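You operate a simulated robot arm through the tools that you are given. There is no shell and no other tool.

Carry out the task below with a simulated robot arm. There is one attempt and no reset: what you move stays moved.

JOB
Put things in order on the top of the hub bench. At the end: the silver pad adapter from the top of the hub bench stands where the silver steel bracket stood; the brown nut carton from the top of the hub bench stands where the orange pad stood; the orange pad stands on top of the blue pad; the silver steel bracket from the top of the hub bench stands where the brown nut carton stood; whatever was shut is shut again. Leave all else as you found it, and nothing knocked over.

It is judged by the outcome, as a careful person would: the job done as asked, and still so three seconds after it is handed in. It fails if anything else is knocked over, pushed out of place, dropped, spilled or broken.

ROBOT AND FRAMES
A 6-joint arm with a two-finger gripper, fixed in place. Base frame: the origin is at the foot of the arm, x ahead of it, y to its left, z up; the work surface is at about z = 0. Lengths are in m, angles in rad, forces in N, time in s.
With the tool pointing down near the work surface it reaches from about 0.18 to 0.48 m from the base axis. Its first joint turns from -1.152 to 1.152 rad. Payload 1.76 kg.
The TCP is the grasp point between the finger pads, 0.029 m short of the fingertips. In the tool frame z runs along the fingers and y along their closing line. Largest opening 0.082 m; the body of the gripper starts 0.058 m behind the TCP.
Orientation is that of the tool frame in the base frame, as a unit quaternion [x, y, z, w]. With the fingers straight down and closing along the base's y, the tool's x points along the base's -x, its y along +y and its z along -z.

CONTROLS
- The arm moves only by the tool send_rows. Its argument "series" is text: rows parted by semicolons, each of 7 numbers parted by spaces: the shift along the base's x, y, z in mm, then the turn, a rotation vector about the base's x, y, z in rad, then the finger opening in mm, from 0 to 82. In form: dx dy dz rx ry rz gripper; .... A call has 1 to 20 rows; each row shifts and turns the commanded pose from where the row before left it. Each row takes 0.2 s and may step no farther than 0.05 m and 0.15 rad from the row before; otherwise, or with a gripper value out of range, the whole call is refused. A pose out of reach is approached as far as the arm can. The call stops where the force on the tool passes 40 N (or 10 N more than at its start, if that is more) or the arm is blocked; 0.2 s more then pass. The fingers move at their own pace and stop on an object; they squeeze with about 25 N. The grip force told is the motor's: it shows also when the fingers shut on nothing. Time passes only in rows, and 0.2 s behind the last, so rows that do not move let the fingers close. The reply holds the time, the measured pose of the TCP, the force on the tool along the base axes, the opening and the grip force, in the units named above and with some noise, with the torque about the TCP (base axes, N m) and any sound that the robot's microphone picked up.
- Cameras (640 x 400 px; columns grow to the right, rows downward): "scene" is fixed at [0.0595, 0.3376, 0.4233]; the picture's right is [-0.74, -0.67, 0.00], its down [-0.40, 0.44, -0.80] and it looks along [0.54, -0.60, -0.59] (base axes); focal length 292 px, centre (320, 200). "wrist" rides on the gripper at [0.079, 0.004, -0.089] in the tool frame; the picture's right is [-0.05, 1.00, 0.00], its down [-0.71, -0.04, -0.71] and it looks along [-0.71, -0.04, 0.71] (tool axes); focal length 256 px, centre (320, 200). There is no depth. A picture from a camera that has moved, and an enlarged one, comes with that camera's place and axes in the base frame and with its lens.
- capture(camera): a new picture of that camera. It takes no simulated time.
- inspect(camera, box): a new picture of the part [left, top, right, bottom] of that camera's present view, enlarged. It takes no simulated time.
- hand_in(): hands the job in; it is judged then, once.

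Nothing tells you positions but the pictures and the camera data. Unless the task says otherwise, let go and move clear before handing in.

The tools are called after "Call:" as name(argument=value, ...) on one line, values as JSON. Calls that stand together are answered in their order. send_rows: Moves the arm, as the interface text tells. Its arguments: {"type":"object","properties":{"series":{"type":"string"}},"required":["series"]} The other tools are called the same way: capture (camera) takes a picture; inspect (camera, box) takes an enlarged picture of a part of a camera's view; hand_in () hands the job in.

At the start:

```text
t: 0.0
tool_pos: [0.2703, 0.0029, 0.2435]
orientation: [0.0, 1.0, 0.0, 0.0]
contact_force: [-0.1, 0.4, -0.6]
wrist_torque: [0.01, 0.02, 0.0]
opening: 0.0819
finger_force: 0.1
```

scene: 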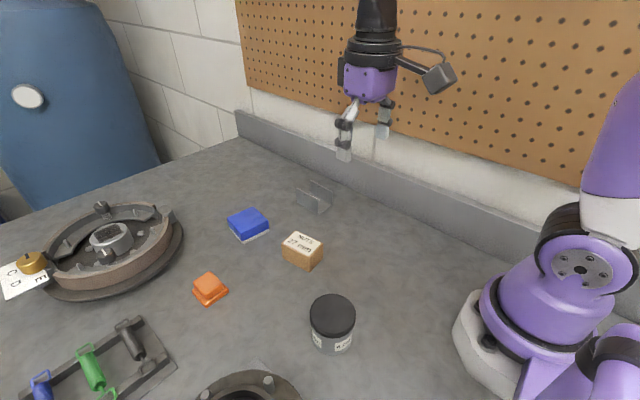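
wrist: 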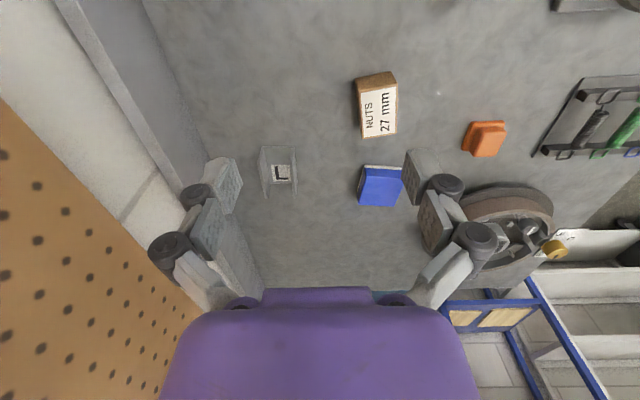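

I see a bench with a blue pad, an orange pad, a nut carton, a silver bracket, a jar, a brake hub and a tool rack. I haven't identified the pad adapter yet, so I'll enlarge parts of both views first.

Call:
inspect(camera="scene", box=[180, 160, 380, 320])

Call:
inspect(camera="scene", box=[0, 180, 200, 400])

Call:
inspect(camera="scene", box=[180, 280, 400, 400])

Call:
inspect(camera="wrist", box=[230, 50, 430, 220])

Call:
inspect(camera="wrist", box=[420, 0, 640, 280])

```text
2.50 times, centred on (280, 240) of scene
camera zoom: at [0.0595, 0.3376, 0.4233], right [-0.74, -0.67, 0.0], down [-0.4, 0.44, -0.8], along [0.54, -0.6, -0.59], focal length 731 px, centre (420, 100)
```

zoom: 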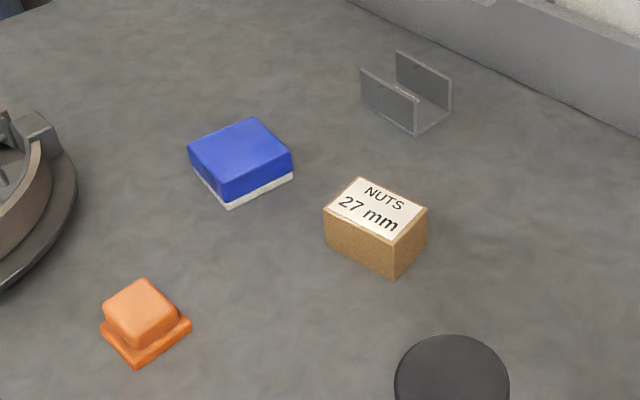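

```text
1.82 times, centred on (100, 290) of scene
camera zoom: at [0.0595, 0.3376, 0.4233], right [-0.74, -0.67, 0.0], down [-0.4, 0.44, -0.8], along [0.54, -0.6, -0.59], focal length 532 px, centre (720, 36)
```

zoom: 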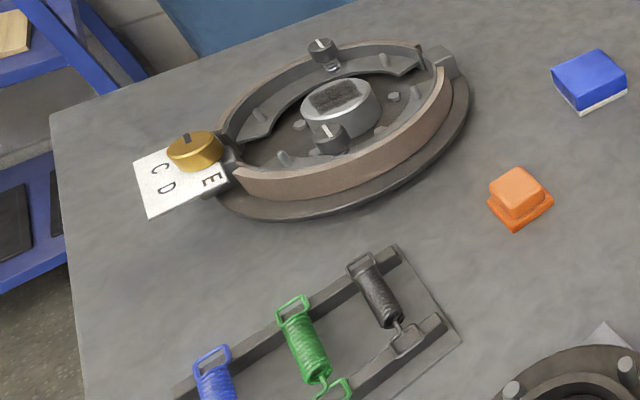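

```text
2.91 times, centred on (290, 340) of scene
camera zoom: at [0.0595, 0.3376, 0.4233], right [-0.74, -0.67, 0.0], down [-0.4, 0.44, -0.8], along [0.54, -0.6, -0.59], focal length 851 px, centre (407, -207)
```

zoom: 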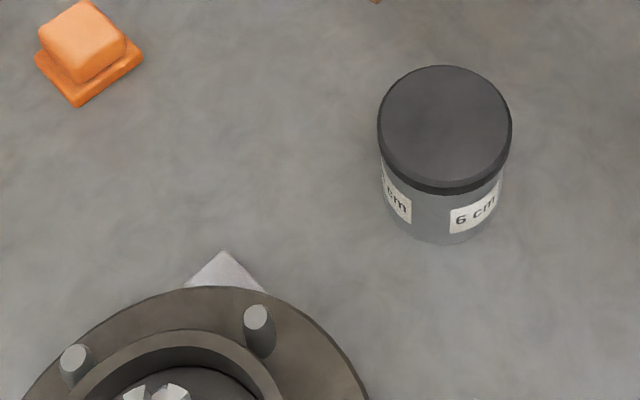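

```text
2.35 times, centred on (330, 135) of wrist
camera zoom: at [0.1908, 0.0085, 0.3312], right [0.05, 1.0, 0.0], down [0.71, -0.04, 0.71], along [0.71, -0.04, -0.71], focal length 602 px, centre (296, 353)
```

zoom: 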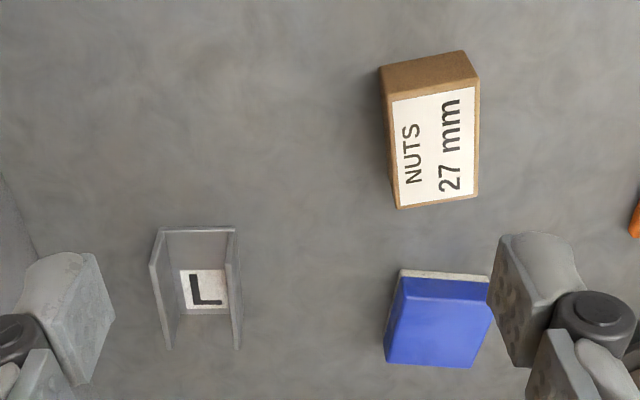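

```text
1.43 times, centred on (530, 140) of wrist
camera zoom: at [0.1908, 0.0085, 0.3312], right [0.05, 1.0, 0.0], down [0.71, -0.04, 0.71], along [0.71, -0.04, -0.71], focal length 366 px, centre (20, 286)
```

zoom: 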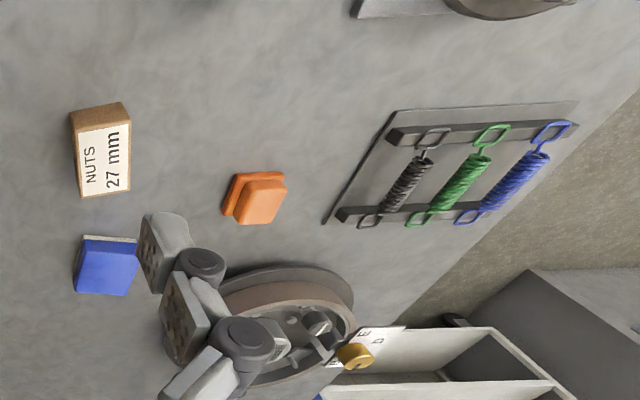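

I can place the bracket at about (0.455, -0.08), the carton at (0.33, 0.07), the blue pad at (0.47, 0.09) and the orange pad at (0.395, 0.23). I still don't see the pad adapter, though a silver corner shows by the near hub, so I'll raise the arm and move left to look there.

Call:
send_rows(series="0 40 10 0 0 0 82; 0 40 10 0 0 0 82; -10 40 10 0 0 0 82; -10 40 0 0 0 0 82; 0 30 0 0 0 0 82")

Call:
capture(camera="wrist")

Call:
capture(camera="scene")

```text
t: 1.2
tool_pos: [0.2516, 0.1929, 0.2715]
orientation: [0.001, 1.0, 0.0, 0.0]
contact_force: [0.2, -0.1, 0.5]
wrist_torque: [0.02, -0.01, 0.0]
opening: 0.0819
finger_force: 0.0
```

```text
taken
camera wrist: at [0.1714, 0.1983, 0.3602], right [0.05, 1.0, 0.0], down [0.71, -0.04, 0.71], along [0.71, -0.04, -0.71], focal length 256 px, centre (320, 200)
```

wrist: 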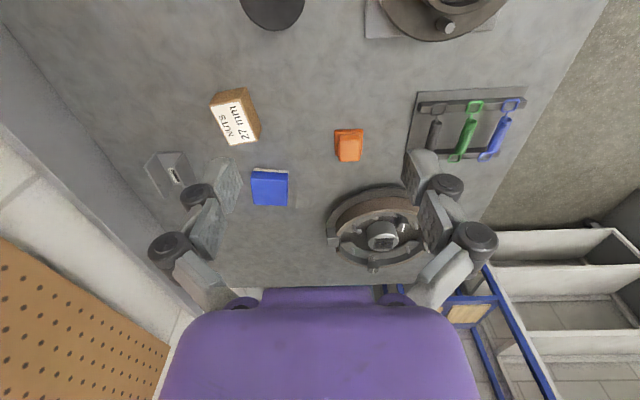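

```text
taken
```

scene: 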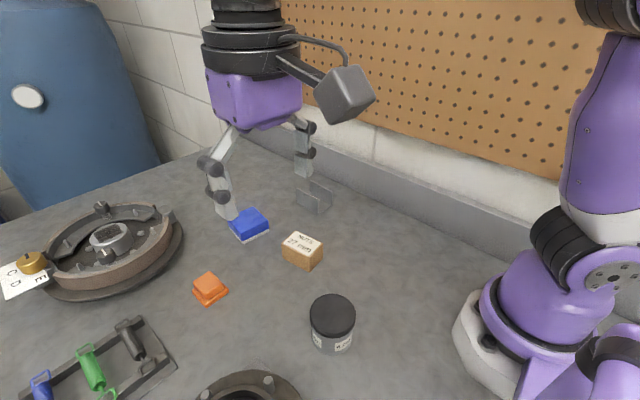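

The near hub lies mostly out of view toward the base. I'll turn the tool a quarter turn so the wrist camera looks along +y.

Call:
send_rows(series="0 -10 0 0 0 0.145 82; 0 -10 0 0 0 0.145 82; 0 -10 0 0 0 0.145 82; 0 -10 0 0 0 0.145 82; 0 -10 0 0 0 0.145 82; 0 -10 0 0 0 0.145 82; 0 -10 0 0 0 0.145 82; 0 -10 0 0 0 0.145 82; 0 -10 0 0 0 0.145 82; 0 -10 0 0 0 0.145 82; 0 0 0 0 0 0.12 82")

Call:
capture(camera="wrist")

```text
t: 3.6
tool_pos: [0.2514, 0.0944, 0.2724]
orientation: [0.708, -0.706, 0.0, 0.001]
contact_force: [0.0, -0.4, 0.1]
wrist_torque: [0.01, 0.01, -0.02]
opening: 0.082
finger_force: 0.2
```

```text
taken
camera wrist: at [0.2472, 0.0148, 0.3613], right [-1.0, 0.05, 0.0], down [0.04, 0.71, 0.71], along [0.04, 0.71, -0.71], focal length 256 px, centre (320, 200)
```

wrist: 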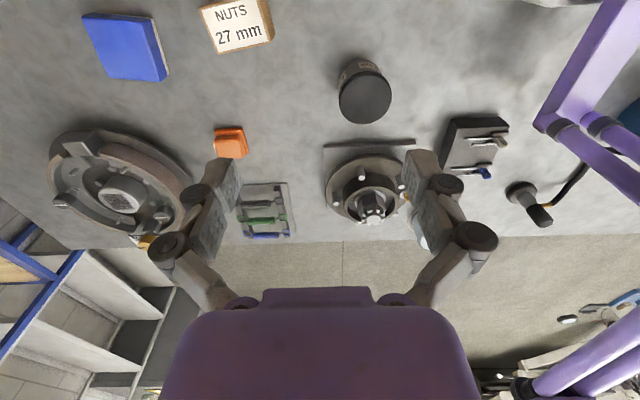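

There's more on the bench nearer the base: a hub on a plate, a black box with fittings and a cabled tool. I'll zoom in on these.

Call:
inspect(camera="wrist", box=[310, 40, 560, 260])

Call:
inspect(camera="wrist", box=[30, 100, 310, 280])

Call:
inspect(camera="wrist", box=[400, 80, 560, 240])

Call:
inspect(camera="wrist", box=[60, 0, 400, 180])

```text
1.82 times, centred on (435, 150) of wrist
camera zoom: at [0.2472, 0.0148, 0.3613], right [-1.0, 0.05, 0.0], down [0.04, 0.71, 0.71], along [0.04, 0.71, -0.71], focal length 465 px, centre (111, 291)
```

zoom: 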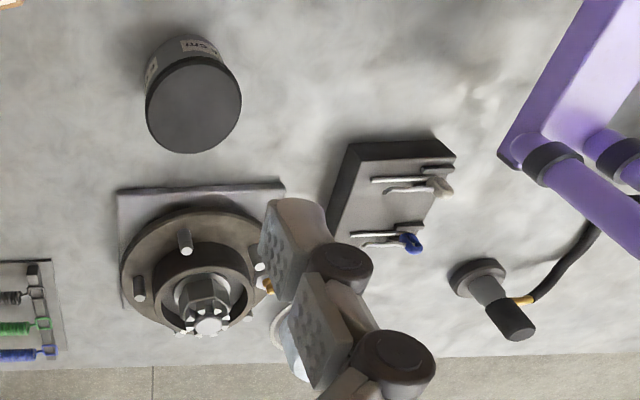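

```text
2.22 times, centred on (170, 190) of wrist
camera zoom: at [0.2472, 0.0148, 0.3613], right [-1.0, 0.05, 0.0], down [0.04, 0.71, 0.71], along [0.04, 0.71, -0.71], focal length 569 px, centre (653, 222)
```

zoom: 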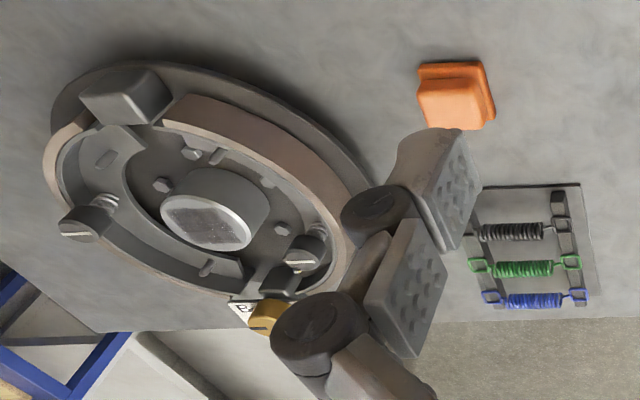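

```text
2.50 times, centred on (480, 160) of wrist
camera zoom: at [0.2472, 0.0148, 0.3613], right [-1.0, 0.05, 0.0], down [0.04, 0.71, 0.71], along [0.04, 0.71, -0.71], focal length 640 px, centre (-80, 300)
```

zoom: 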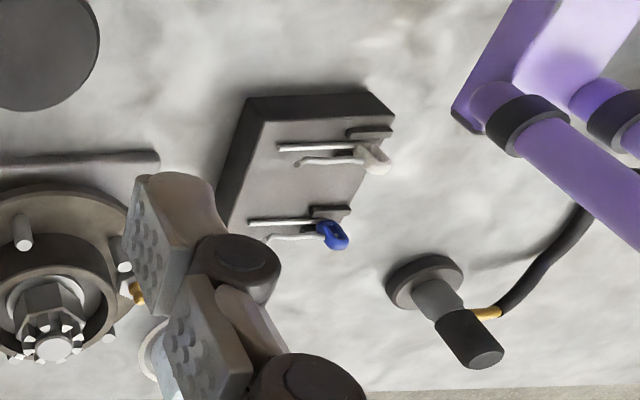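

```text
1.88 times, centred on (230, 90) of wrist
camera zoom: at [0.2472, 0.0148, 0.3613], right [-1.0, 0.05, 0.0], down [0.04, 0.71, 0.71], along [0.04, 0.71, -0.71], focal length 482 px, centre (489, 407)
```

zoom: 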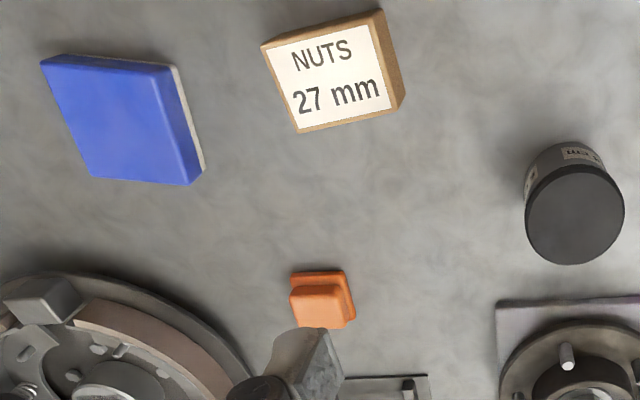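

A pale round object is hidden behind the right finger next to the near hub. I'll shift the arm a little to reveal it.

Call:
send_rows(series="-20 20 0 0 0 0 82; -20 20 0 0 0 0 82; -20 20 0 0 0 0 82")

Call:
capture(camera="wrist")

Call:
inspect(camera="wrist", box=[240, 80, 420, 260])

```text
t: 4.4
tool_pos: [0.1914, 0.1548, 0.2712]
orientation: [-0.707, 0.708, 0.0, -0.001]
contact_force: [-0.8, 0.0, 0.2]
wrist_torque: [-0.02, 0.03, -0.02]
opening: 0.082
finger_force: 0.1
```

```text
taken
camera wrist: at [0.1858, 0.0752, 0.3597], right [-1.0, 0.05, 0.0], down [0.04, 0.71, 0.71], along [0.04, 0.71, -0.71], focal length 256 px, centre (320, 200)
```

wrist: 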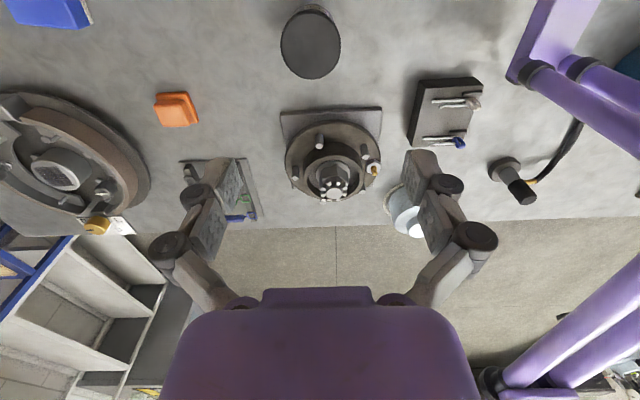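

```text
2.22 times, centred on (330, 170) of wrist
camera zoom: at [0.1858, 0.0752, 0.3597], right [-1.0, 0.05, 0.0], down [0.04, 0.71, 0.71], along [0.04, 0.71, -0.71], focal length 569 px, centre (298, 267)
```

zoom: 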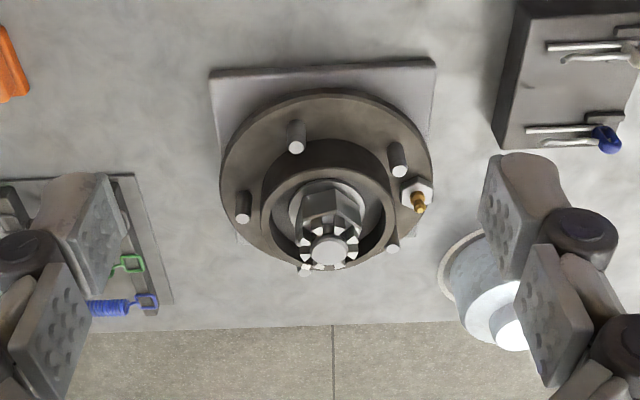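

A silver stepped cylinder stands at the left edge of the bench, around (0.06, 0.45), which is close to out of reach. Before settling on it as the adapter, I'll look at it and the rest of the bench more closely.

Call:
send_rows(series="0 -10 20 0 0 0.14 82; 0 0 20 0 0 0.14 82; 0 0 0 0 0 0.14 82; 0 0 0 0 0 0.14 82")

Call:
capture(camera="wrist")

```text
t: 5.4
tool_pos: [0.1903, 0.1438, 0.3127]
orientation: [0.875, -0.484, 0.0, 0.0]
contact_force: [-0.8, 0.8, -0.3]
wrist_torque: [0.02, 0.0, -0.02]
opening: 0.0817
finger_force: 0.1
```

```text
taken
camera wrist: at [0.2291, 0.0748, 0.4004], right [-0.87, -0.49, 0.0], down [-0.34, 0.62, 0.71], along [-0.34, 0.62, -0.71], focal length 256 px, centre (320, 200)
```

wrist: 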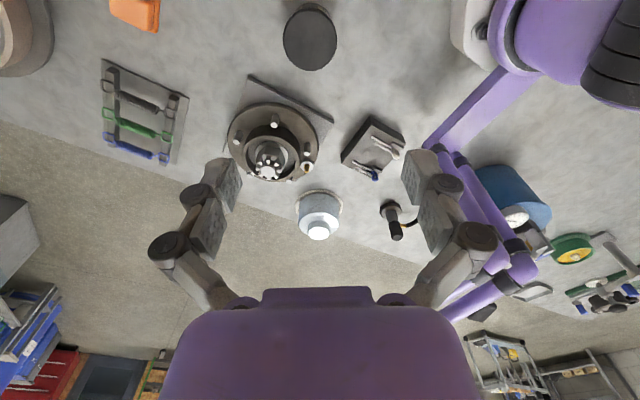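

Call:
inspect(camera="wrist", box=[220, 60, 440, 260])

Call:
inspect(camera="wrist", box=[440, 120, 640, 330])

Call:
inspect(camera="wrist", box=[280, 170, 360, 250])

```text
2.00 times, centred on (330, 160) of wrist
camera zoom: at [0.2291, 0.0748, 0.4004], right [-0.87, -0.49, 0.0], down [-0.34, 0.62, 0.71], along [-0.34, 0.62, -0.71], focal length 512 px, centre (300, 280)
```

zoom: 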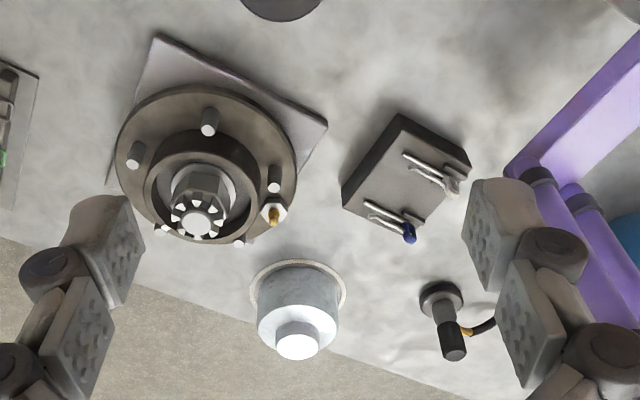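

```text
1.90 times, centred on (540, 225) of wrist
camera zoom: at [0.2291, 0.0748, 0.4004], right [-0.87, -0.49, 0.0], down [-0.34, 0.62, 0.71], along [-0.34, 0.62, -0.71], focal length 488 px, centre (-99, 152)
```

zoom: 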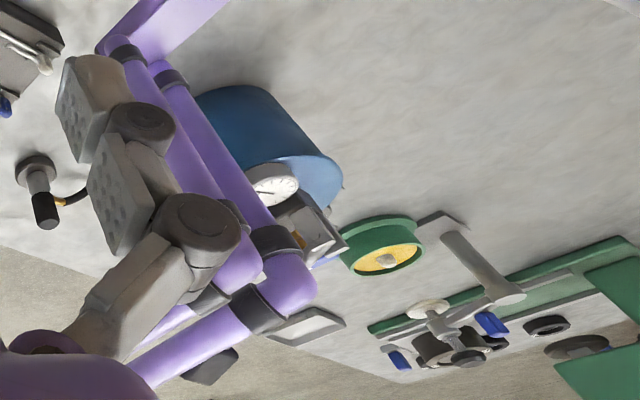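

```text
5.00 times, centred on (320, 210) of wrist
camera zoom: at [0.2291, 0.0748, 0.4004], right [-0.87, -0.49, 0.0], down [-0.34, 0.62, 0.71], along [-0.34, 0.62, -0.71], focal length 1280 px, centre (320, 150)
```

zoom: 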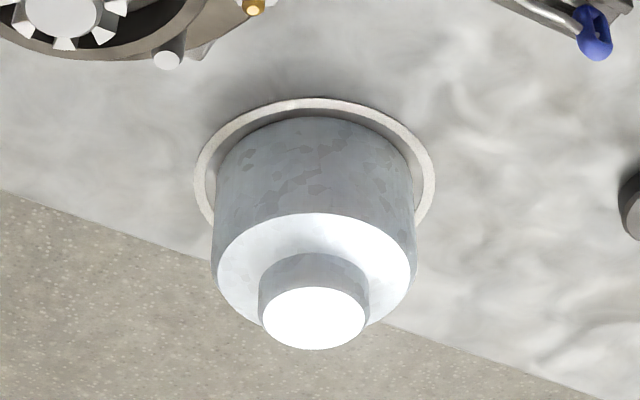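

The silver stepped cylinder is at about (0.03, 0.45), beyond the first joint's range, and it looks like a bench fixture. I'll return to the middle and look at the bracket, pads, carton and jar from close up for the adapter.

Call:
send_rows(series="5 -10 -10 0 0 -0.145 82; 5 -10 -10 0 0 -0.145 82; 5 -10 -10 0 0 -0.145 82; 5 -10 -10 0 0 -0.145 82; 5 -10 -10 0 0 -0.145 82; 5 -10 -10 0 0 -0.145 82; 5 -10 -10 0 0 -0.145 82; 5 -10 -10 0 0 -0.145 82; 10 -10 -10 0 0 -0.145 82; 10 -10 -10 0 0 -0.145 82; 10 -10 -10 0 0 -0.145 82; 10 -10 -10 0 0 -0.145 82; 10 -10 0 0 0 -0.145 82; 10 -10 0 0 0 -0.145 82; 10 0 0 0 0 -0.1 82")

Call:
capture(camera="wrist")

```text
t: 8.6
tool_pos: [0.3016, 0.0047, 0.1915]
orientation: [0.001, 1.0, 0.001, 0.001]
contact_force: [-0.1, -0.3, -0.4]
wrist_torque: [-0.01, 0.0, 0.03]
opening: 0.0822
finger_force: 0.0
```

```text
taken
camera wrist: at [0.2221, 0.0094, 0.2806], right [0.06, 1.0, 0.0], down [0.71, -0.04, 0.71], along [0.71, -0.04, -0.71], focal length 256 px, centre (320, 200)
```

wrist: 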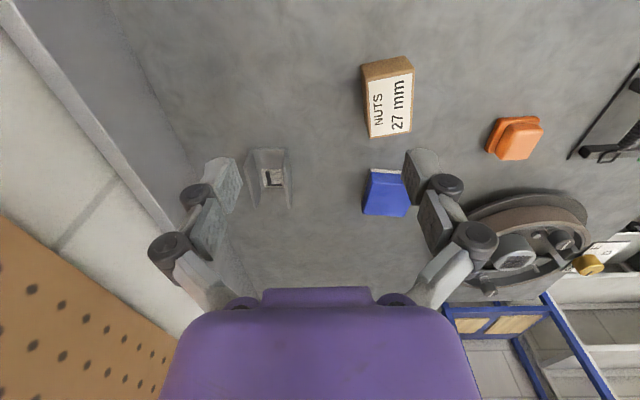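

Call:
inspect(camera="wrist", box=[230, 130, 330, 230])

Call:
inspect(camera="wrist", box=[340, 40, 440, 230])

Call:
inspect(camera="wrist", box=[460, 90, 560, 180])

Call:
inspect(camera="scene", box=[280, 160, 360, 240])

Call:
inspect(camera="scene", box=[290, 280, 370, 360])

```text
4.00 times, centred on (280, 180) of wrist
camera zoom: at [0.2221, 0.0094, 0.2806], right [0.06, 1.0, 0.0], down [0.71, -0.04, 0.71], along [0.71, -0.04, -0.71], focal length 1024 px, centre (480, 280)
```

zoom: 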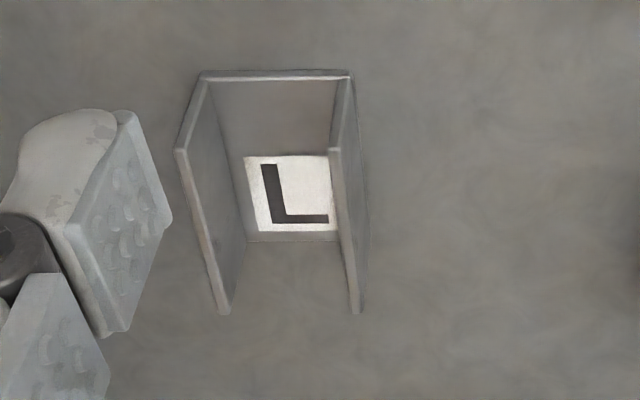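

```text
2.11 times, centred on (390, 135) of wrist
camera zoom: at [0.2221, 0.0094, 0.2806], right [0.06, 1.0, 0.0], down [0.71, -0.04, 0.71], along [0.71, -0.04, -0.71], focal length 539 px, centre (173, 337)
```

zoom: 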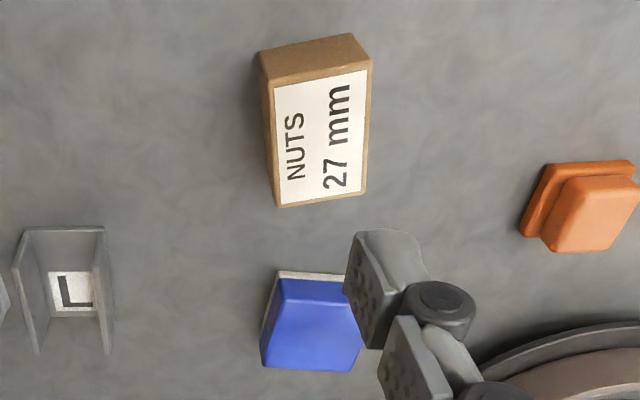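

```text
4.44 times, centred on (510, 135) of wrist
camera zoom: at [0.2221, 0.0094, 0.2806], right [0.06, 1.0, 0.0], down [0.71, -0.04, 0.71], along [0.71, -0.04, -0.71], focal length 1138 px, centre (-524, 489)
```

zoom: 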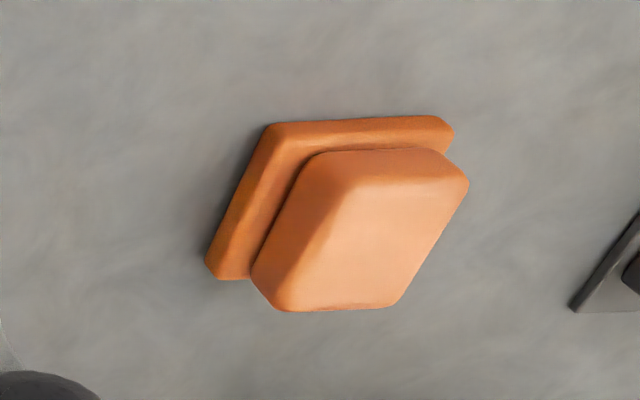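

```text
5.00 times, centred on (320, 200) of scene
camera zoom: at [0.0595, 0.3376, 0.4233], right [-0.74, -0.67, 0.0], down [-0.4, 0.44, -0.8], along [0.54, -0.6, -0.59], focal length 1462 px, centre (320, 200)
```

zoom: 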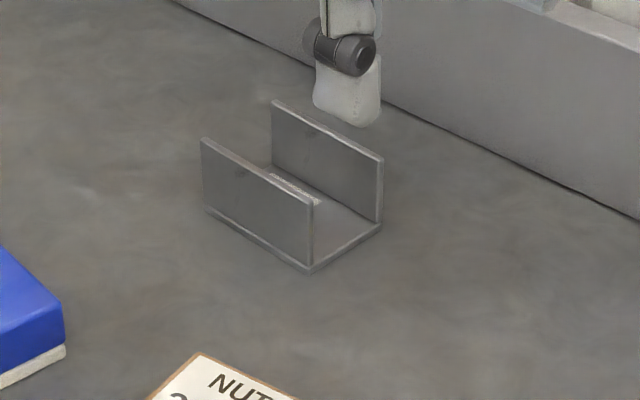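

```text
5.00 times, centred on (330, 320) of scene
camera zoom: at [0.0595, 0.3376, 0.4233], right [-0.74, -0.67, 0.0], down [-0.4, 0.44, -0.8], along [0.54, -0.6, -0.59], focal length 1462 px, centre (270, -400)
```

zoom: 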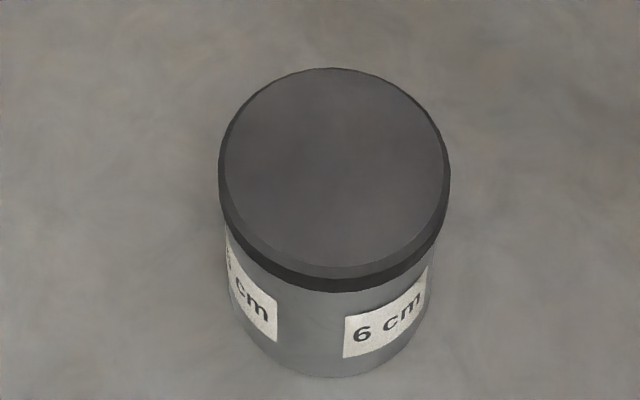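

The grey cylinder with the black top, labelled "6 cm", looks like the silver pad adapter: a lift-pad height adapter with a rubber top. It stands at about (0.20, 0.15). Next I'll take a closer look at the orange pad before working on it.

Call:
send_rows(series="0 40 -5 0 0 0 82; 0 40 -5 0 0 0 82; 0 40 -5 0 0 0 82; 0 40 0 0 0 0 82; 0 35 0 0 0 0 82; 0 0 0 0 0 0 82")

Call:
capture(camera="wrist")

Call:
inspect(camera="wrist", box=[270, 90, 370, 190])

Call:
inspect(camera="scene", box=[180, 260, 240, 320])

```text
t: 10.0
tool_pos: [0.297, 0.2003, 0.1747]
orientation: [0.001, 1.0, 0.001, 0.0]
contact_force: [0.1, -0.2, 0.2]
wrist_torque: [-0.01, 0.02, -0.01]
opening: 0.0818
finger_force: 0.0
```

```text
taken
camera wrist: at [0.2185, 0.205, 0.2623], right [0.05, 1.0, 0.0], down [0.71, -0.04, 0.71], along [0.71, -0.04, -0.71], focal length 256 px, centre (320, 200)
```

wrist: 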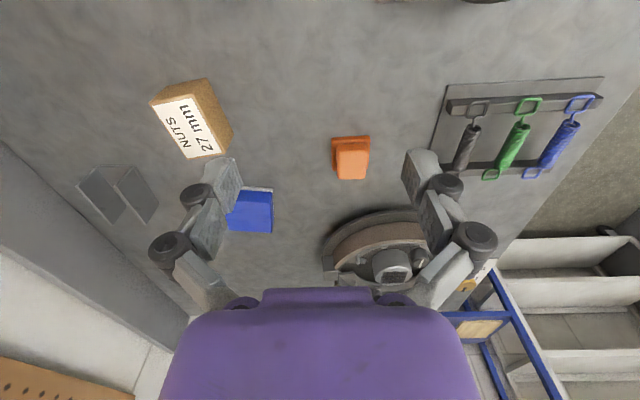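

```text
4.00 times, centred on (320, 140) of wrist
camera zoom: at [0.2185, 0.205, 0.2623], right [0.05, 1.0, 0.0], down [0.71, -0.04, 0.71], along [0.71, -0.04, -0.71], focal length 1024 px, centre (320, 440)
```

zoom: 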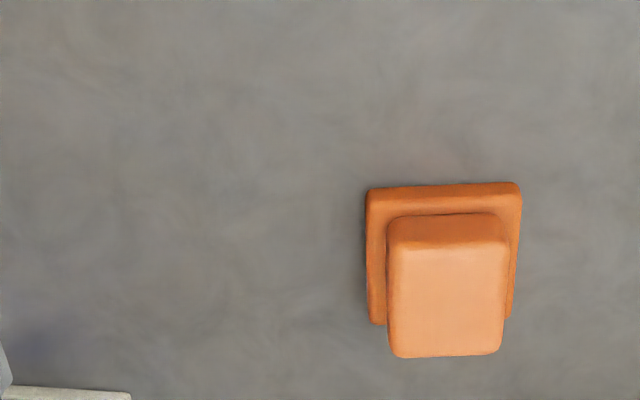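

```text
6.67 times, centred on (210, 290) of scene
camera zoom: at [0.0595, 0.3376, 0.4233], right [-0.74, -0.67, 0.0], down [-0.4, 0.44, -0.8], along [0.54, -0.6, -0.59], focal length 1950 px, centre (1053, -400)
```

zoom: 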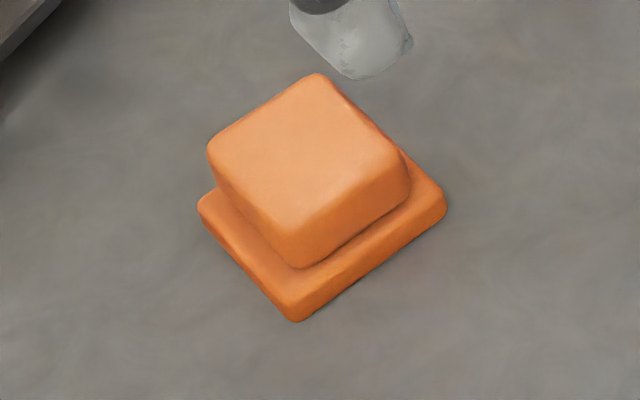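

The orange pad has a flange about 44 mm square centred at (0.400, 0.232), with a smaller block on top and a total height of about 27 mm. I'll hold still to check how steady the pose reading is, then move above it.

Call:
send_rows(series="0 0 0 0 0 0 82; 0 0 0 0 0 0 82")

Call:
send_rows(series="30 10 -15 0 0 0 82; 30 10 -15 0 0 0 82; 30 10 -15 0 0 0 82; 13 2 -20 0 0 0 82; 0 0 0 0 0 0 82; 0 0 0 0 0 0 82")

Call:
capture(camera="wrist")

Call:
capture(camera="scene")

```text
t: 10.6
tool_pos: [0.2987, 0.2005, 0.1737]
orientation: [0.0, 1.0, 0.0, -0.001]
contact_force: [0.4, 0.4, 0.4]
wrist_torque: [0.02, 0.01, -0.01]
opening: 0.0822
finger_force: 0.0
```

```text
t: 12.0
tool_pos: [0.4031, 0.2318, 0.1133]
orientation: [0.0, 1.0, 0.0, 0.0]
contact_force: [-0.1, -0.3, 0.3]
wrist_torque: [0.01, -0.03, 0.01]
opening: 0.0819
finger_force: 0.0
```

```text
taken
camera wrist: at [0.3231, 0.236, 0.2009], right [0.05, 1.0, 0.0], down [0.71, -0.04, 0.71], along [0.71, -0.04, -0.71], focal length 256 px, centre (320, 200)
```

wrist: 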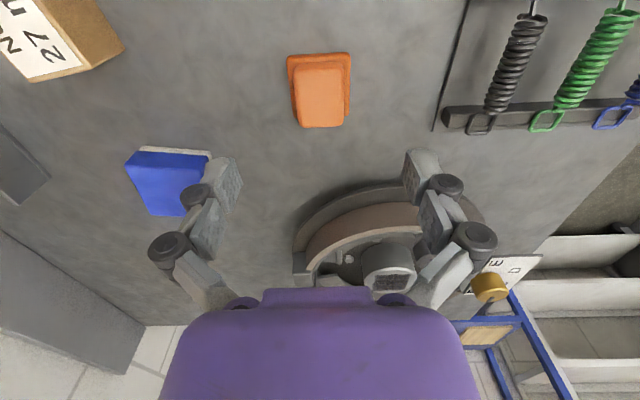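

```text
taken
```

scene: 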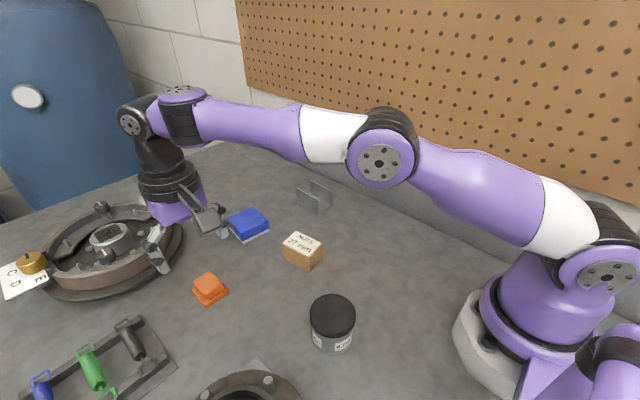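

The view from here agrees: the orange pad is centred at about (0.400, 0.232), with y lined up with the fingers. I'll descend until the fingertips sit just above the flange, then close.

Call:
send_rows(series="-3 0 -30 0 0 0 82; 0 0 -25 0 0 0 82; 0 0 -14 0 0 0 82; 0 0 0 0 0 0 82")

Call:
inspect(camera="scene", box=[120, 200, 280, 340])

Call:
capture(camera="wrist")

```text
t: 13.0
tool_pos: [0.4009, 0.2306, 0.0433]
orientation: [0.0, 1.0, 0.0, 0.0]
contact_force: [0.4, -0.8, 0.8]
wrist_torque: [0.0, 0.03, -0.01]
opening: 0.082
finger_force: 0.1
```

```text
2.86 times, centred on (200, 270) of scene
camera zoom: at [0.0595, 0.3376, 0.4233], right [-0.74, -0.67, 0.0], down [-0.4, 0.44, -0.8], along [0.54, -0.6, -0.59], focal length 836 px, centre (663, 0)
```

zoom: 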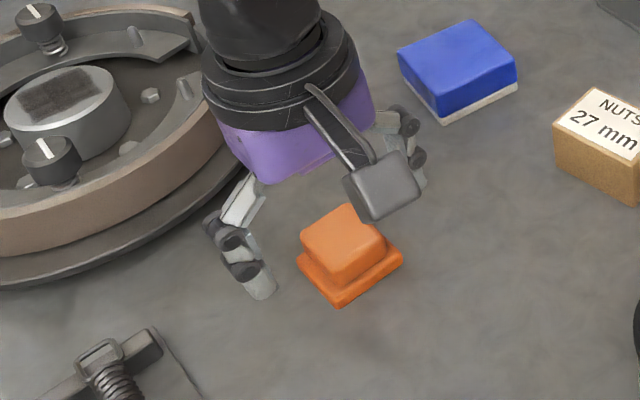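

```text
taken
camera wrist: at [0.3205, 0.2355, 0.1315], right [0.05, 1.0, 0.0], down [0.71, -0.04, 0.71], along [0.71, -0.04, -0.71], focal length 256 px, centre (320, 200)
```

wrist: 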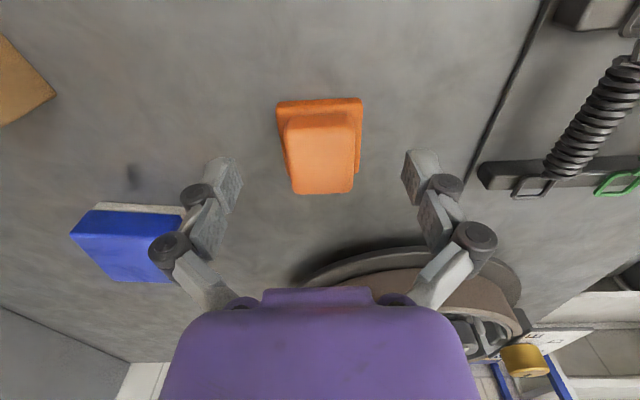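

The orange block sits centred between the fingers. I'm closing on it now.

Call:
send_rows(series="0 0 0 0 0 0 25; 0 0 0 0 0 0 20; 0 0 0 0 0 0 20")

Call:
capture(camera="wrist")

```text
t: 13.8
tool_pos: [0.402, 0.2321, 0.045]
orientation: [0.0, 1.0, 0.001, 0.003]
contact_force: [-0.1, 3.6, 30.0]
wrist_torque: [0.18, -0.02, -0.01]
opening: 0.0329
finger_force: 25.1
```

```text
taken
camera wrist: at [0.3209, 0.2359, 0.1331], right [0.05, 1.0, 0.0], down [0.7, -0.04, 0.71], along [0.71, -0.04, -0.7], focal length 256 px, centre (320, 200)
```

wrist: 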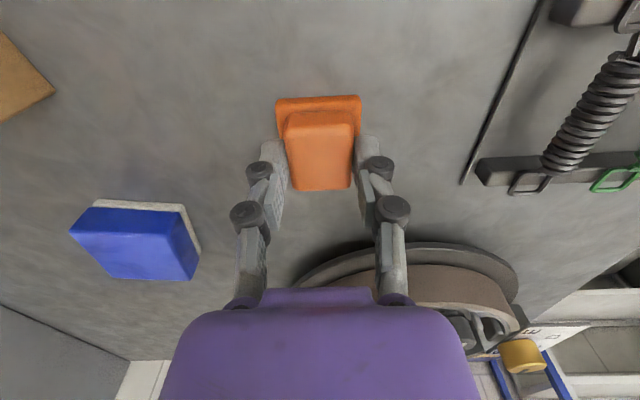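

The grip holds at 33 mm opening, but the fingertips press on the flange with 30 N upward. I'll lift gently to relieve that and check the hold.

Call:
send_rows(series="0 0 4 0 0 0 20; 0 0 6 0 0 0 20; 0 0 15 0 0 0 20; 0 0 20 0 0 0 20; 0 0 0 0 0 0 20")

Call:
capture(camera="wrist")

Call:
inspect(camera="scene", box=[120, 180, 280, 320])

```text
t: 15.0
tool_pos: [0.4009, 0.2321, 0.087]
orientation: [-0.001, 1.0, 0.0, 0.001]
contact_force: [-0.2, 1.0, -0.1]
wrist_torque: [-0.03, -0.01, -0.01]
opening: 0.0329
finger_force: 24.7
```

```text
taken
camera wrist: at [0.3203, 0.2355, 0.1763], right [0.05, 1.0, 0.0], down [0.71, -0.04, 0.71], along [0.71, -0.04, -0.71], focal length 256 px, centre (320, 200)
```

wrist: 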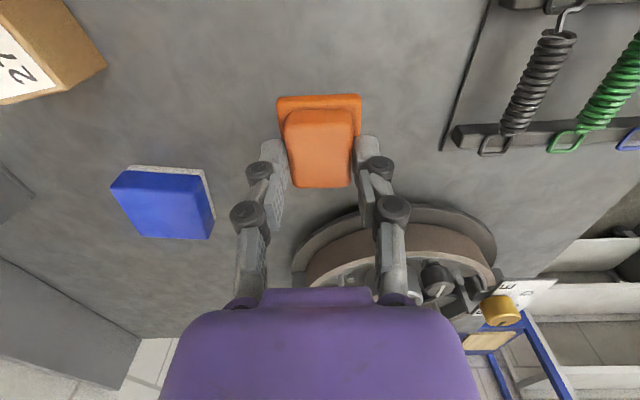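

```text
2.86 times, centred on (200, 250) of scene
camera zoom: at [0.0595, 0.3376, 0.4233], right [-0.74, -0.67, 0.0], down [-0.4, 0.44, -0.8], along [0.54, -0.6, -0.59], focal length 836 px, centre (663, 57)
```

zoom: 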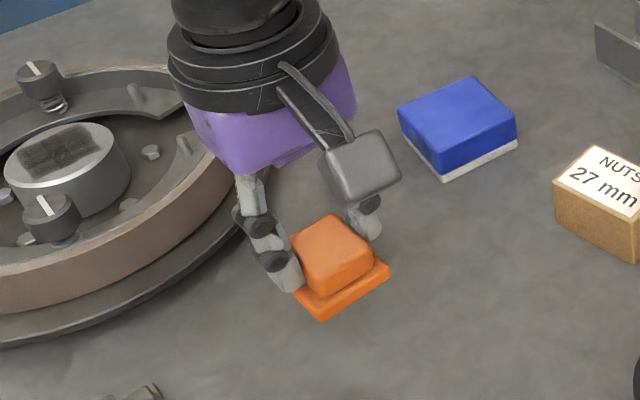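

The orange pad is held level, with its underside about 45 mm below the TCP. Next I'll measure the blue pad precisely.

Call:
inspect(camera="wrist", box=[100, 150, 230, 250])

Call:
inspect(camera="scene", box=[210, 190, 290, 260])

```text
4.00 times, centred on (165, 200) of wrist
camera zoom: at [0.3203, 0.2355, 0.1763], right [0.05, 1.0, 0.0], down [0.71, -0.04, 0.71], along [0.71, -0.04, -0.71], focal length 1024 px, centre (940, 200)
```

zoom: 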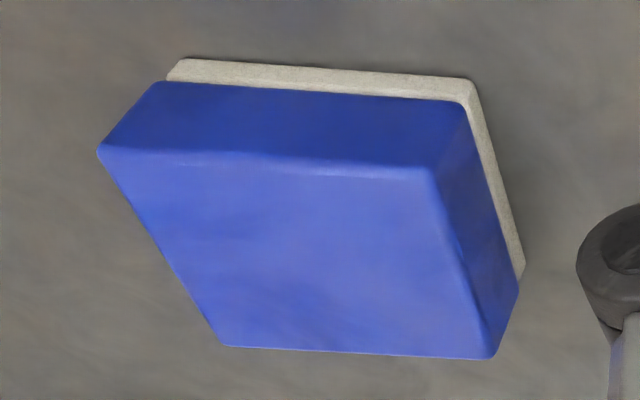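

```text
5.71 times, centred on (250, 225) of scene
camera zoom: at [0.0595, 0.3376, 0.4233], right [-0.74, -0.67, 0.0], down [-0.4, 0.44, -0.8], along [0.54, -0.6, -0.59], focal length 1671 px, centre (720, 57)
```

zoom: 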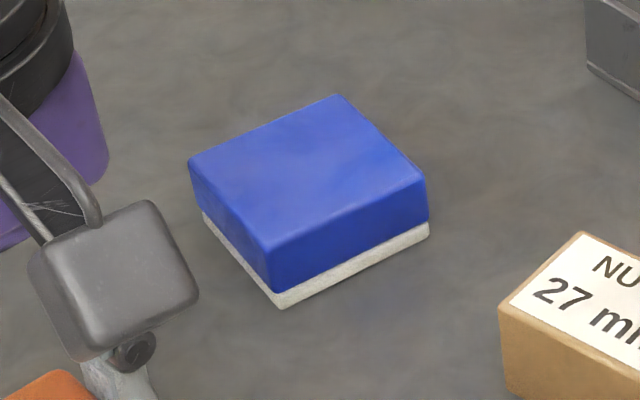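

The blue pad is about 62 mm square and 27 mm high, centred at (0.4815, 0.089) and turned about -0.145 rad. I'll raise the orange pad, move over to it and match its turn.

Call:
send_rows(series="0 0 20 0 0 0 20; 0 -35 15 0 0 0 20; 10 -40 0 0 0 0 20; 20 -40 0 0 0 0 20; 25 -28 0 0 0 -0.07 20; 26 0 0 0 0 -0.075 20; 0 0 0 0 0 0 20; 0 0 0 0 0 0 20")

Call:
capture(camera="wrist")

Call:
inspect(camera="scene", box=[160, 130, 320, 260])

```text
t: 16.8
tool_pos: [0.4605, 0.089, 0.1199]
orientation: [0.06, 0.998, 0.0, 0.0]
contact_force: [-0.3, 0.5, 0.3]
wrist_torque: [0.01, -0.04, 0.0]
opening: 0.0331
finger_force: 25.4
out of reach, approached as far as the arm can: row 6
```

```text
taken
camera wrist: at [0.3826, 0.1016, 0.2081], right [0.17, 0.98, 0.0], down [0.7, -0.12, 0.71], along [0.7, -0.12, -0.71], focal length 256 px, centre (320, 200)
```

wrist: 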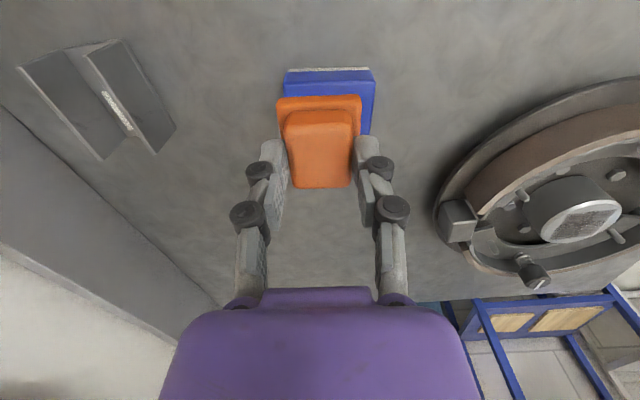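

```text
3.08 times, centred on (240, 195) of scene
camera zoom: at [0.0595, 0.3376, 0.4233], right [-0.74, -0.67, 0.0], down [-0.4, 0.44, -0.8], along [0.54, -0.6, -0.59], focal length 900 px, centre (566, 215)
```

zoom: 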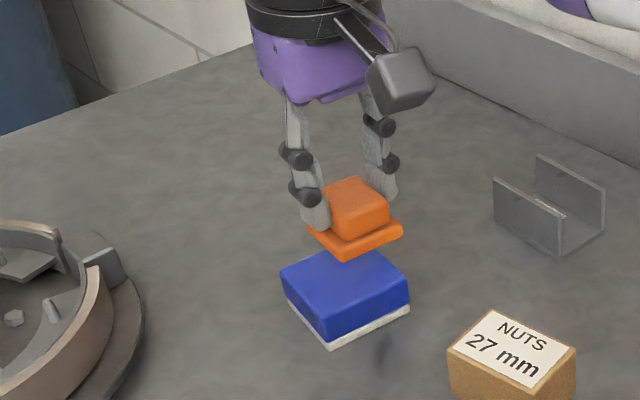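

The arm stops at about x = 0.46 at this height. I'll go lower, where the reach should be a bit longer, and then check the remaining offset.

Call:
send_rows(series="0 0 -15 0 0 0 20; 0 0 -15 0 0 0 20; 0 0 -5 0 0 0 20; 0 0 0 0 0 0 20")

Call:
capture(camera="wrist")

Call:
inspect(camera="scene", box=[160, 130, 320, 260])

```text
t: 17.8
tool_pos: [0.4616, 0.0889, 0.0845]
orientation: [0.071, 0.997, 0.0, 0.0]
contact_force: [-0.5, 0.3, -0.7]
wrist_torque: [-0.01, 0.0, -0.03]
opening: 0.0333
finger_force: 25.0
```

```text
taken
camera wrist: at [0.3832, 0.1047, 0.1732], right [0.2, 0.98, 0.0], down [0.69, -0.14, 0.71], along [0.69, -0.14, -0.71], focal length 256 px, centre (320, 200)
```

wrist: 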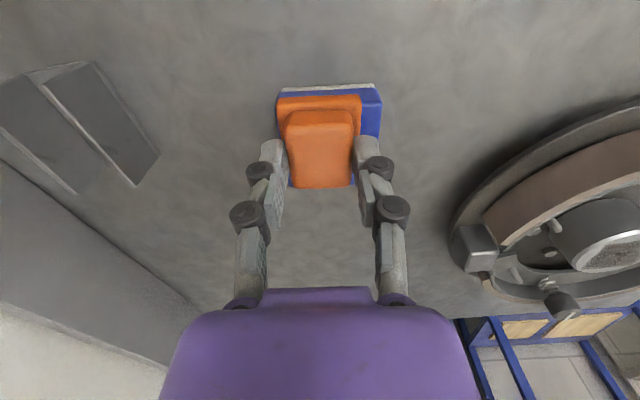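

```text
3.08 times, centred on (240, 195) of scene
camera zoom: at [0.0595, 0.3376, 0.4233], right [-0.74, -0.67, 0.0], down [-0.4, 0.44, -0.8], along [0.54, -0.6, -0.59], focal length 900 px, centre (566, 215)
```

zoom: 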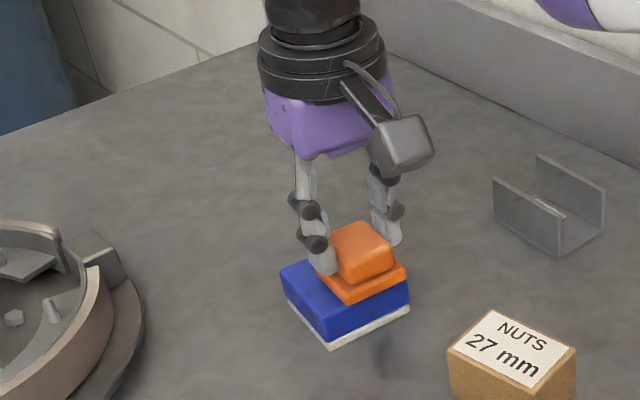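

The move left the target short at x = 0.46, and no reach limit was reported at this height. I'll step outward now.

Call:
send_rows(series="8 0 0 0 0 0 20; 8 0 0 0 0 0 20; 0 0 0 0 0 0 20; 0 0 0 0 0 0 20")

Call:
capture(camera="wrist")

```text
t: 18.8
tool_pos: [0.4674, 0.0911, 0.0849]
orientation: [0.073, 0.997, 0.0, 0.0]
contact_force: [0.1, 0.2, -1.0]
wrist_torque: [-0.02, 0.04, -0.02]
opening: 0.033
finger_force: 25.3
out of reach, approached as far as the arm can: row 2
```

```text
taken
camera wrist: at [0.3899, 0.1058, 0.174], right [0.2, 0.98, 0.0], down [0.69, -0.14, 0.71], along [0.69, -0.14, -0.71], focal length 256 px, centre (320, 200)
```

wrist: 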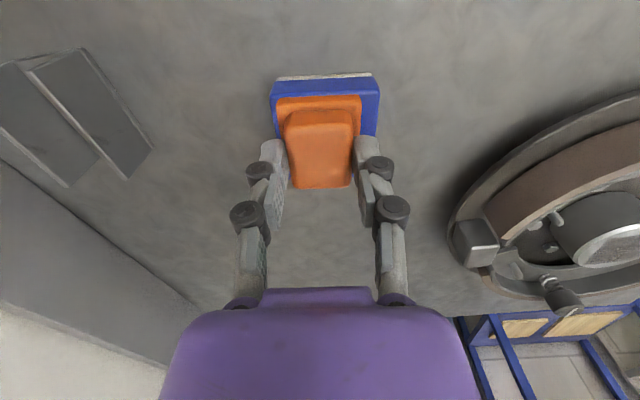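

The orange pad still falls about 15 mm short of the blue pad's centre, at the limit of the arm's reach. A slight outward tilt of about 0.07 rad gains reach, and the pad will settle flat on release.

Call:
send_rows(series="0 0 0 0.007 -0.034 0 20; 0 0 0 0.007 -0.034 0 20; 6 0 0 0 0 0 20; 5 -2 0 0 0 0 20; 0 0 0 0 0 0 20; 0 0 0 0 0 0 20")

Call:
capture(camera="wrist")

Call:
inspect(camera="scene", box=[200, 160, 300, 250])

```text
t: 20.2
tool_pos: [0.4792, 0.0893, 0.0886]
orientation: [0.073, 0.997, 0.01, 0.032]
contact_force: [-0.2, -0.3, -0.3]
wrist_torque: [0.03, 0.0, 0.02]
opening: 0.033
finger_force: 25.6
```

```text
taken
camera wrist: at [0.3952, 0.1028, 0.1706], right [0.2, 0.98, 0.03], down [0.64, -0.15, 0.75], along [0.74, -0.13, -0.66], focal length 256 px, centre (320, 200)
```

wrist: 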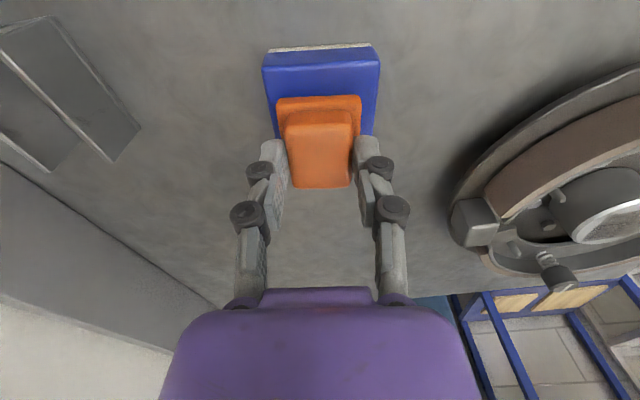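

```text
4.44 times, centred on (250, 205) of scene
camera zoom: at [0.0595, 0.3376, 0.4233], right [-0.74, -0.67, 0.0], down [-0.4, 0.44, -0.8], along [0.54, -0.6, -0.59], focal length 1300 px, centre (631, 178)
```

zoom: 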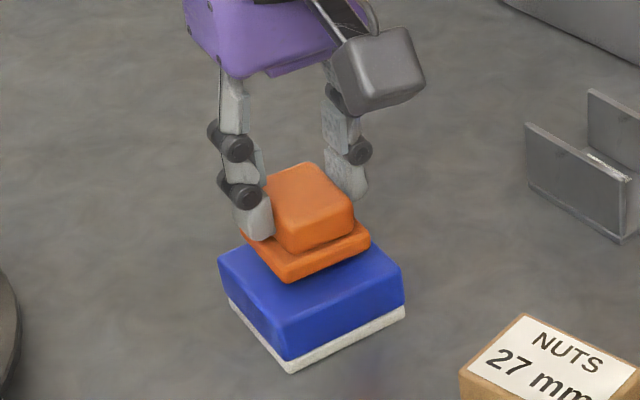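

The orange pad is now centred over the blue one. I'll lower it in small steps while watching the contact force.

Call:
send_rows(series="0 0 -8 0 0 0 20; 0 0 -4 0 0 0 20; 0 0 0 0 0 0 20")

Call:
inspect(camera="scene", box=[200, 160, 300, 250])

Call:
capture(camera="wrist")

```text
t: 21.0
tool_pos: [0.4804, 0.088, 0.0772]
orientation: [0.072, 0.997, 0.011, 0.036]
contact_force: [4.8, 4.4, 33.2]
wrist_torque: [0.19, 0.21, 0.0]
opening: 0.033
finger_force: 24.8
```

```text
4.44 times, centred on (250, 205) of scene
camera zoom: at [0.0594, 0.3376, 0.4233], right [-0.74, -0.67, 0.0], down [-0.4, 0.44, -0.8], along [0.54, -0.6, -0.59], focal length 1300 px, centre (631, 178)
```

zoom: 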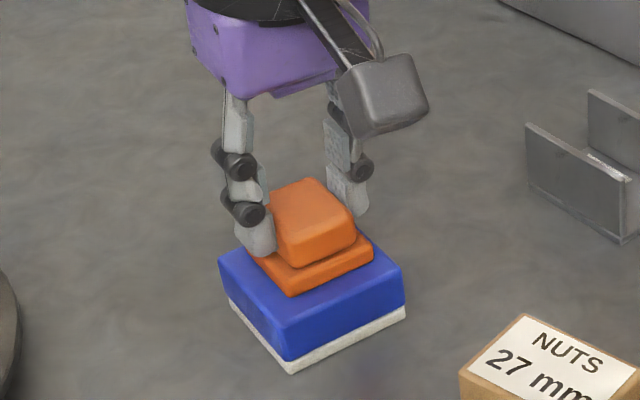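

```text
taken
camera wrist: at [0.3953, 0.1025, 0.1601], right [0.2, 0.98, 0.03], down [0.64, -0.15, 0.76], along [0.75, -0.13, -0.65], focal length 256 px, centre (320, 200)
```

wrist: 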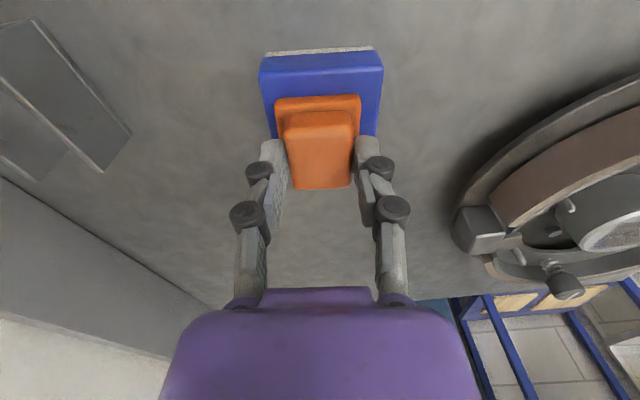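

The pad touched down at 33 N, slightly sooner than expected. I'll back off 2 mm and then open the fingers partway.

Call:
send_rows(series="0 0 1.5 0 0 0 20; 0 0 0 0 0 0 20")

Call:
send_rows(series="0 0 0 0 0 0 42; 0 0 0 0 0 0 56; 0 0 0 0 0 0 56")

Call:
inspect(camera="scene", box=[200, 160, 300, 250])

Call:
capture(camera="wrist")

```text
t: 21.6
tool_pos: [0.479, 0.0861, 0.0769]
orientation: [0.073, 0.997, 0.01, 0.036]
contact_force: [8.2, 8.2, 27.7]
wrist_torque: [0.27, -0.38, 0.05]
opening: 0.033
finger_force: 25.1
```

```text
t: 22.4
tool_pos: [0.4784, 0.0879, 0.0759]
orientation: [0.073, 0.997, 0.009, 0.033]
contact_force: [-0.7, 0.2, 0.1]
wrist_torque: [0.0, -0.03, 0.0]
opening: 0.0561
finger_force: 0.0
```

```text
4.44 times, centred on (250, 205) of scene
camera zoom: at [0.0595, 0.3376, 0.4233], right [-0.74, -0.67, 0.0], down [-0.4, 0.44, -0.8], along [0.54, -0.6, -0.59], focal length 1300 px, centre (631, 178)
```

zoom: 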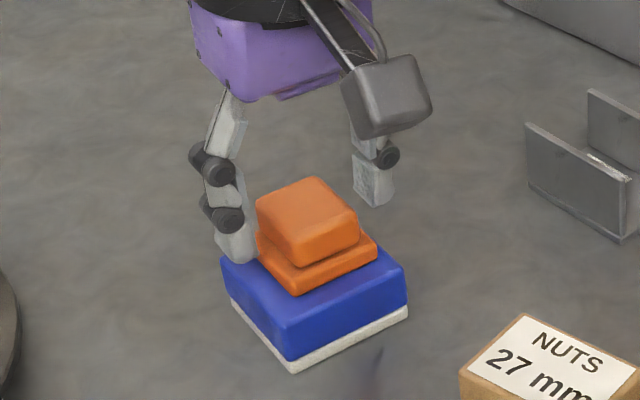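

```text
taken
camera wrist: at [0.3946, 0.1016, 0.1593], right [0.2, 0.98, 0.03], down [0.64, -0.15, 0.75], along [0.74, -0.13, -0.66], focal length 256 px, centre (320, 200)
```

wrist: 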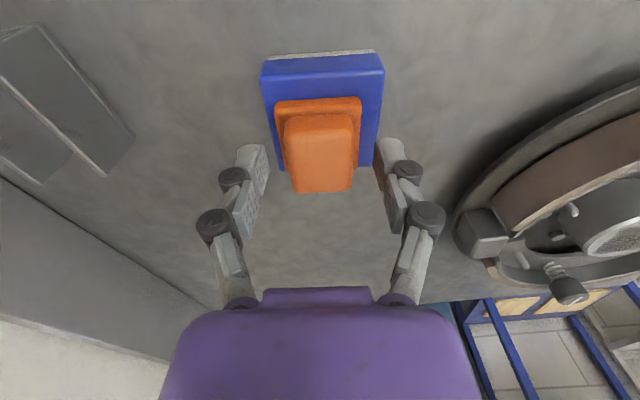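

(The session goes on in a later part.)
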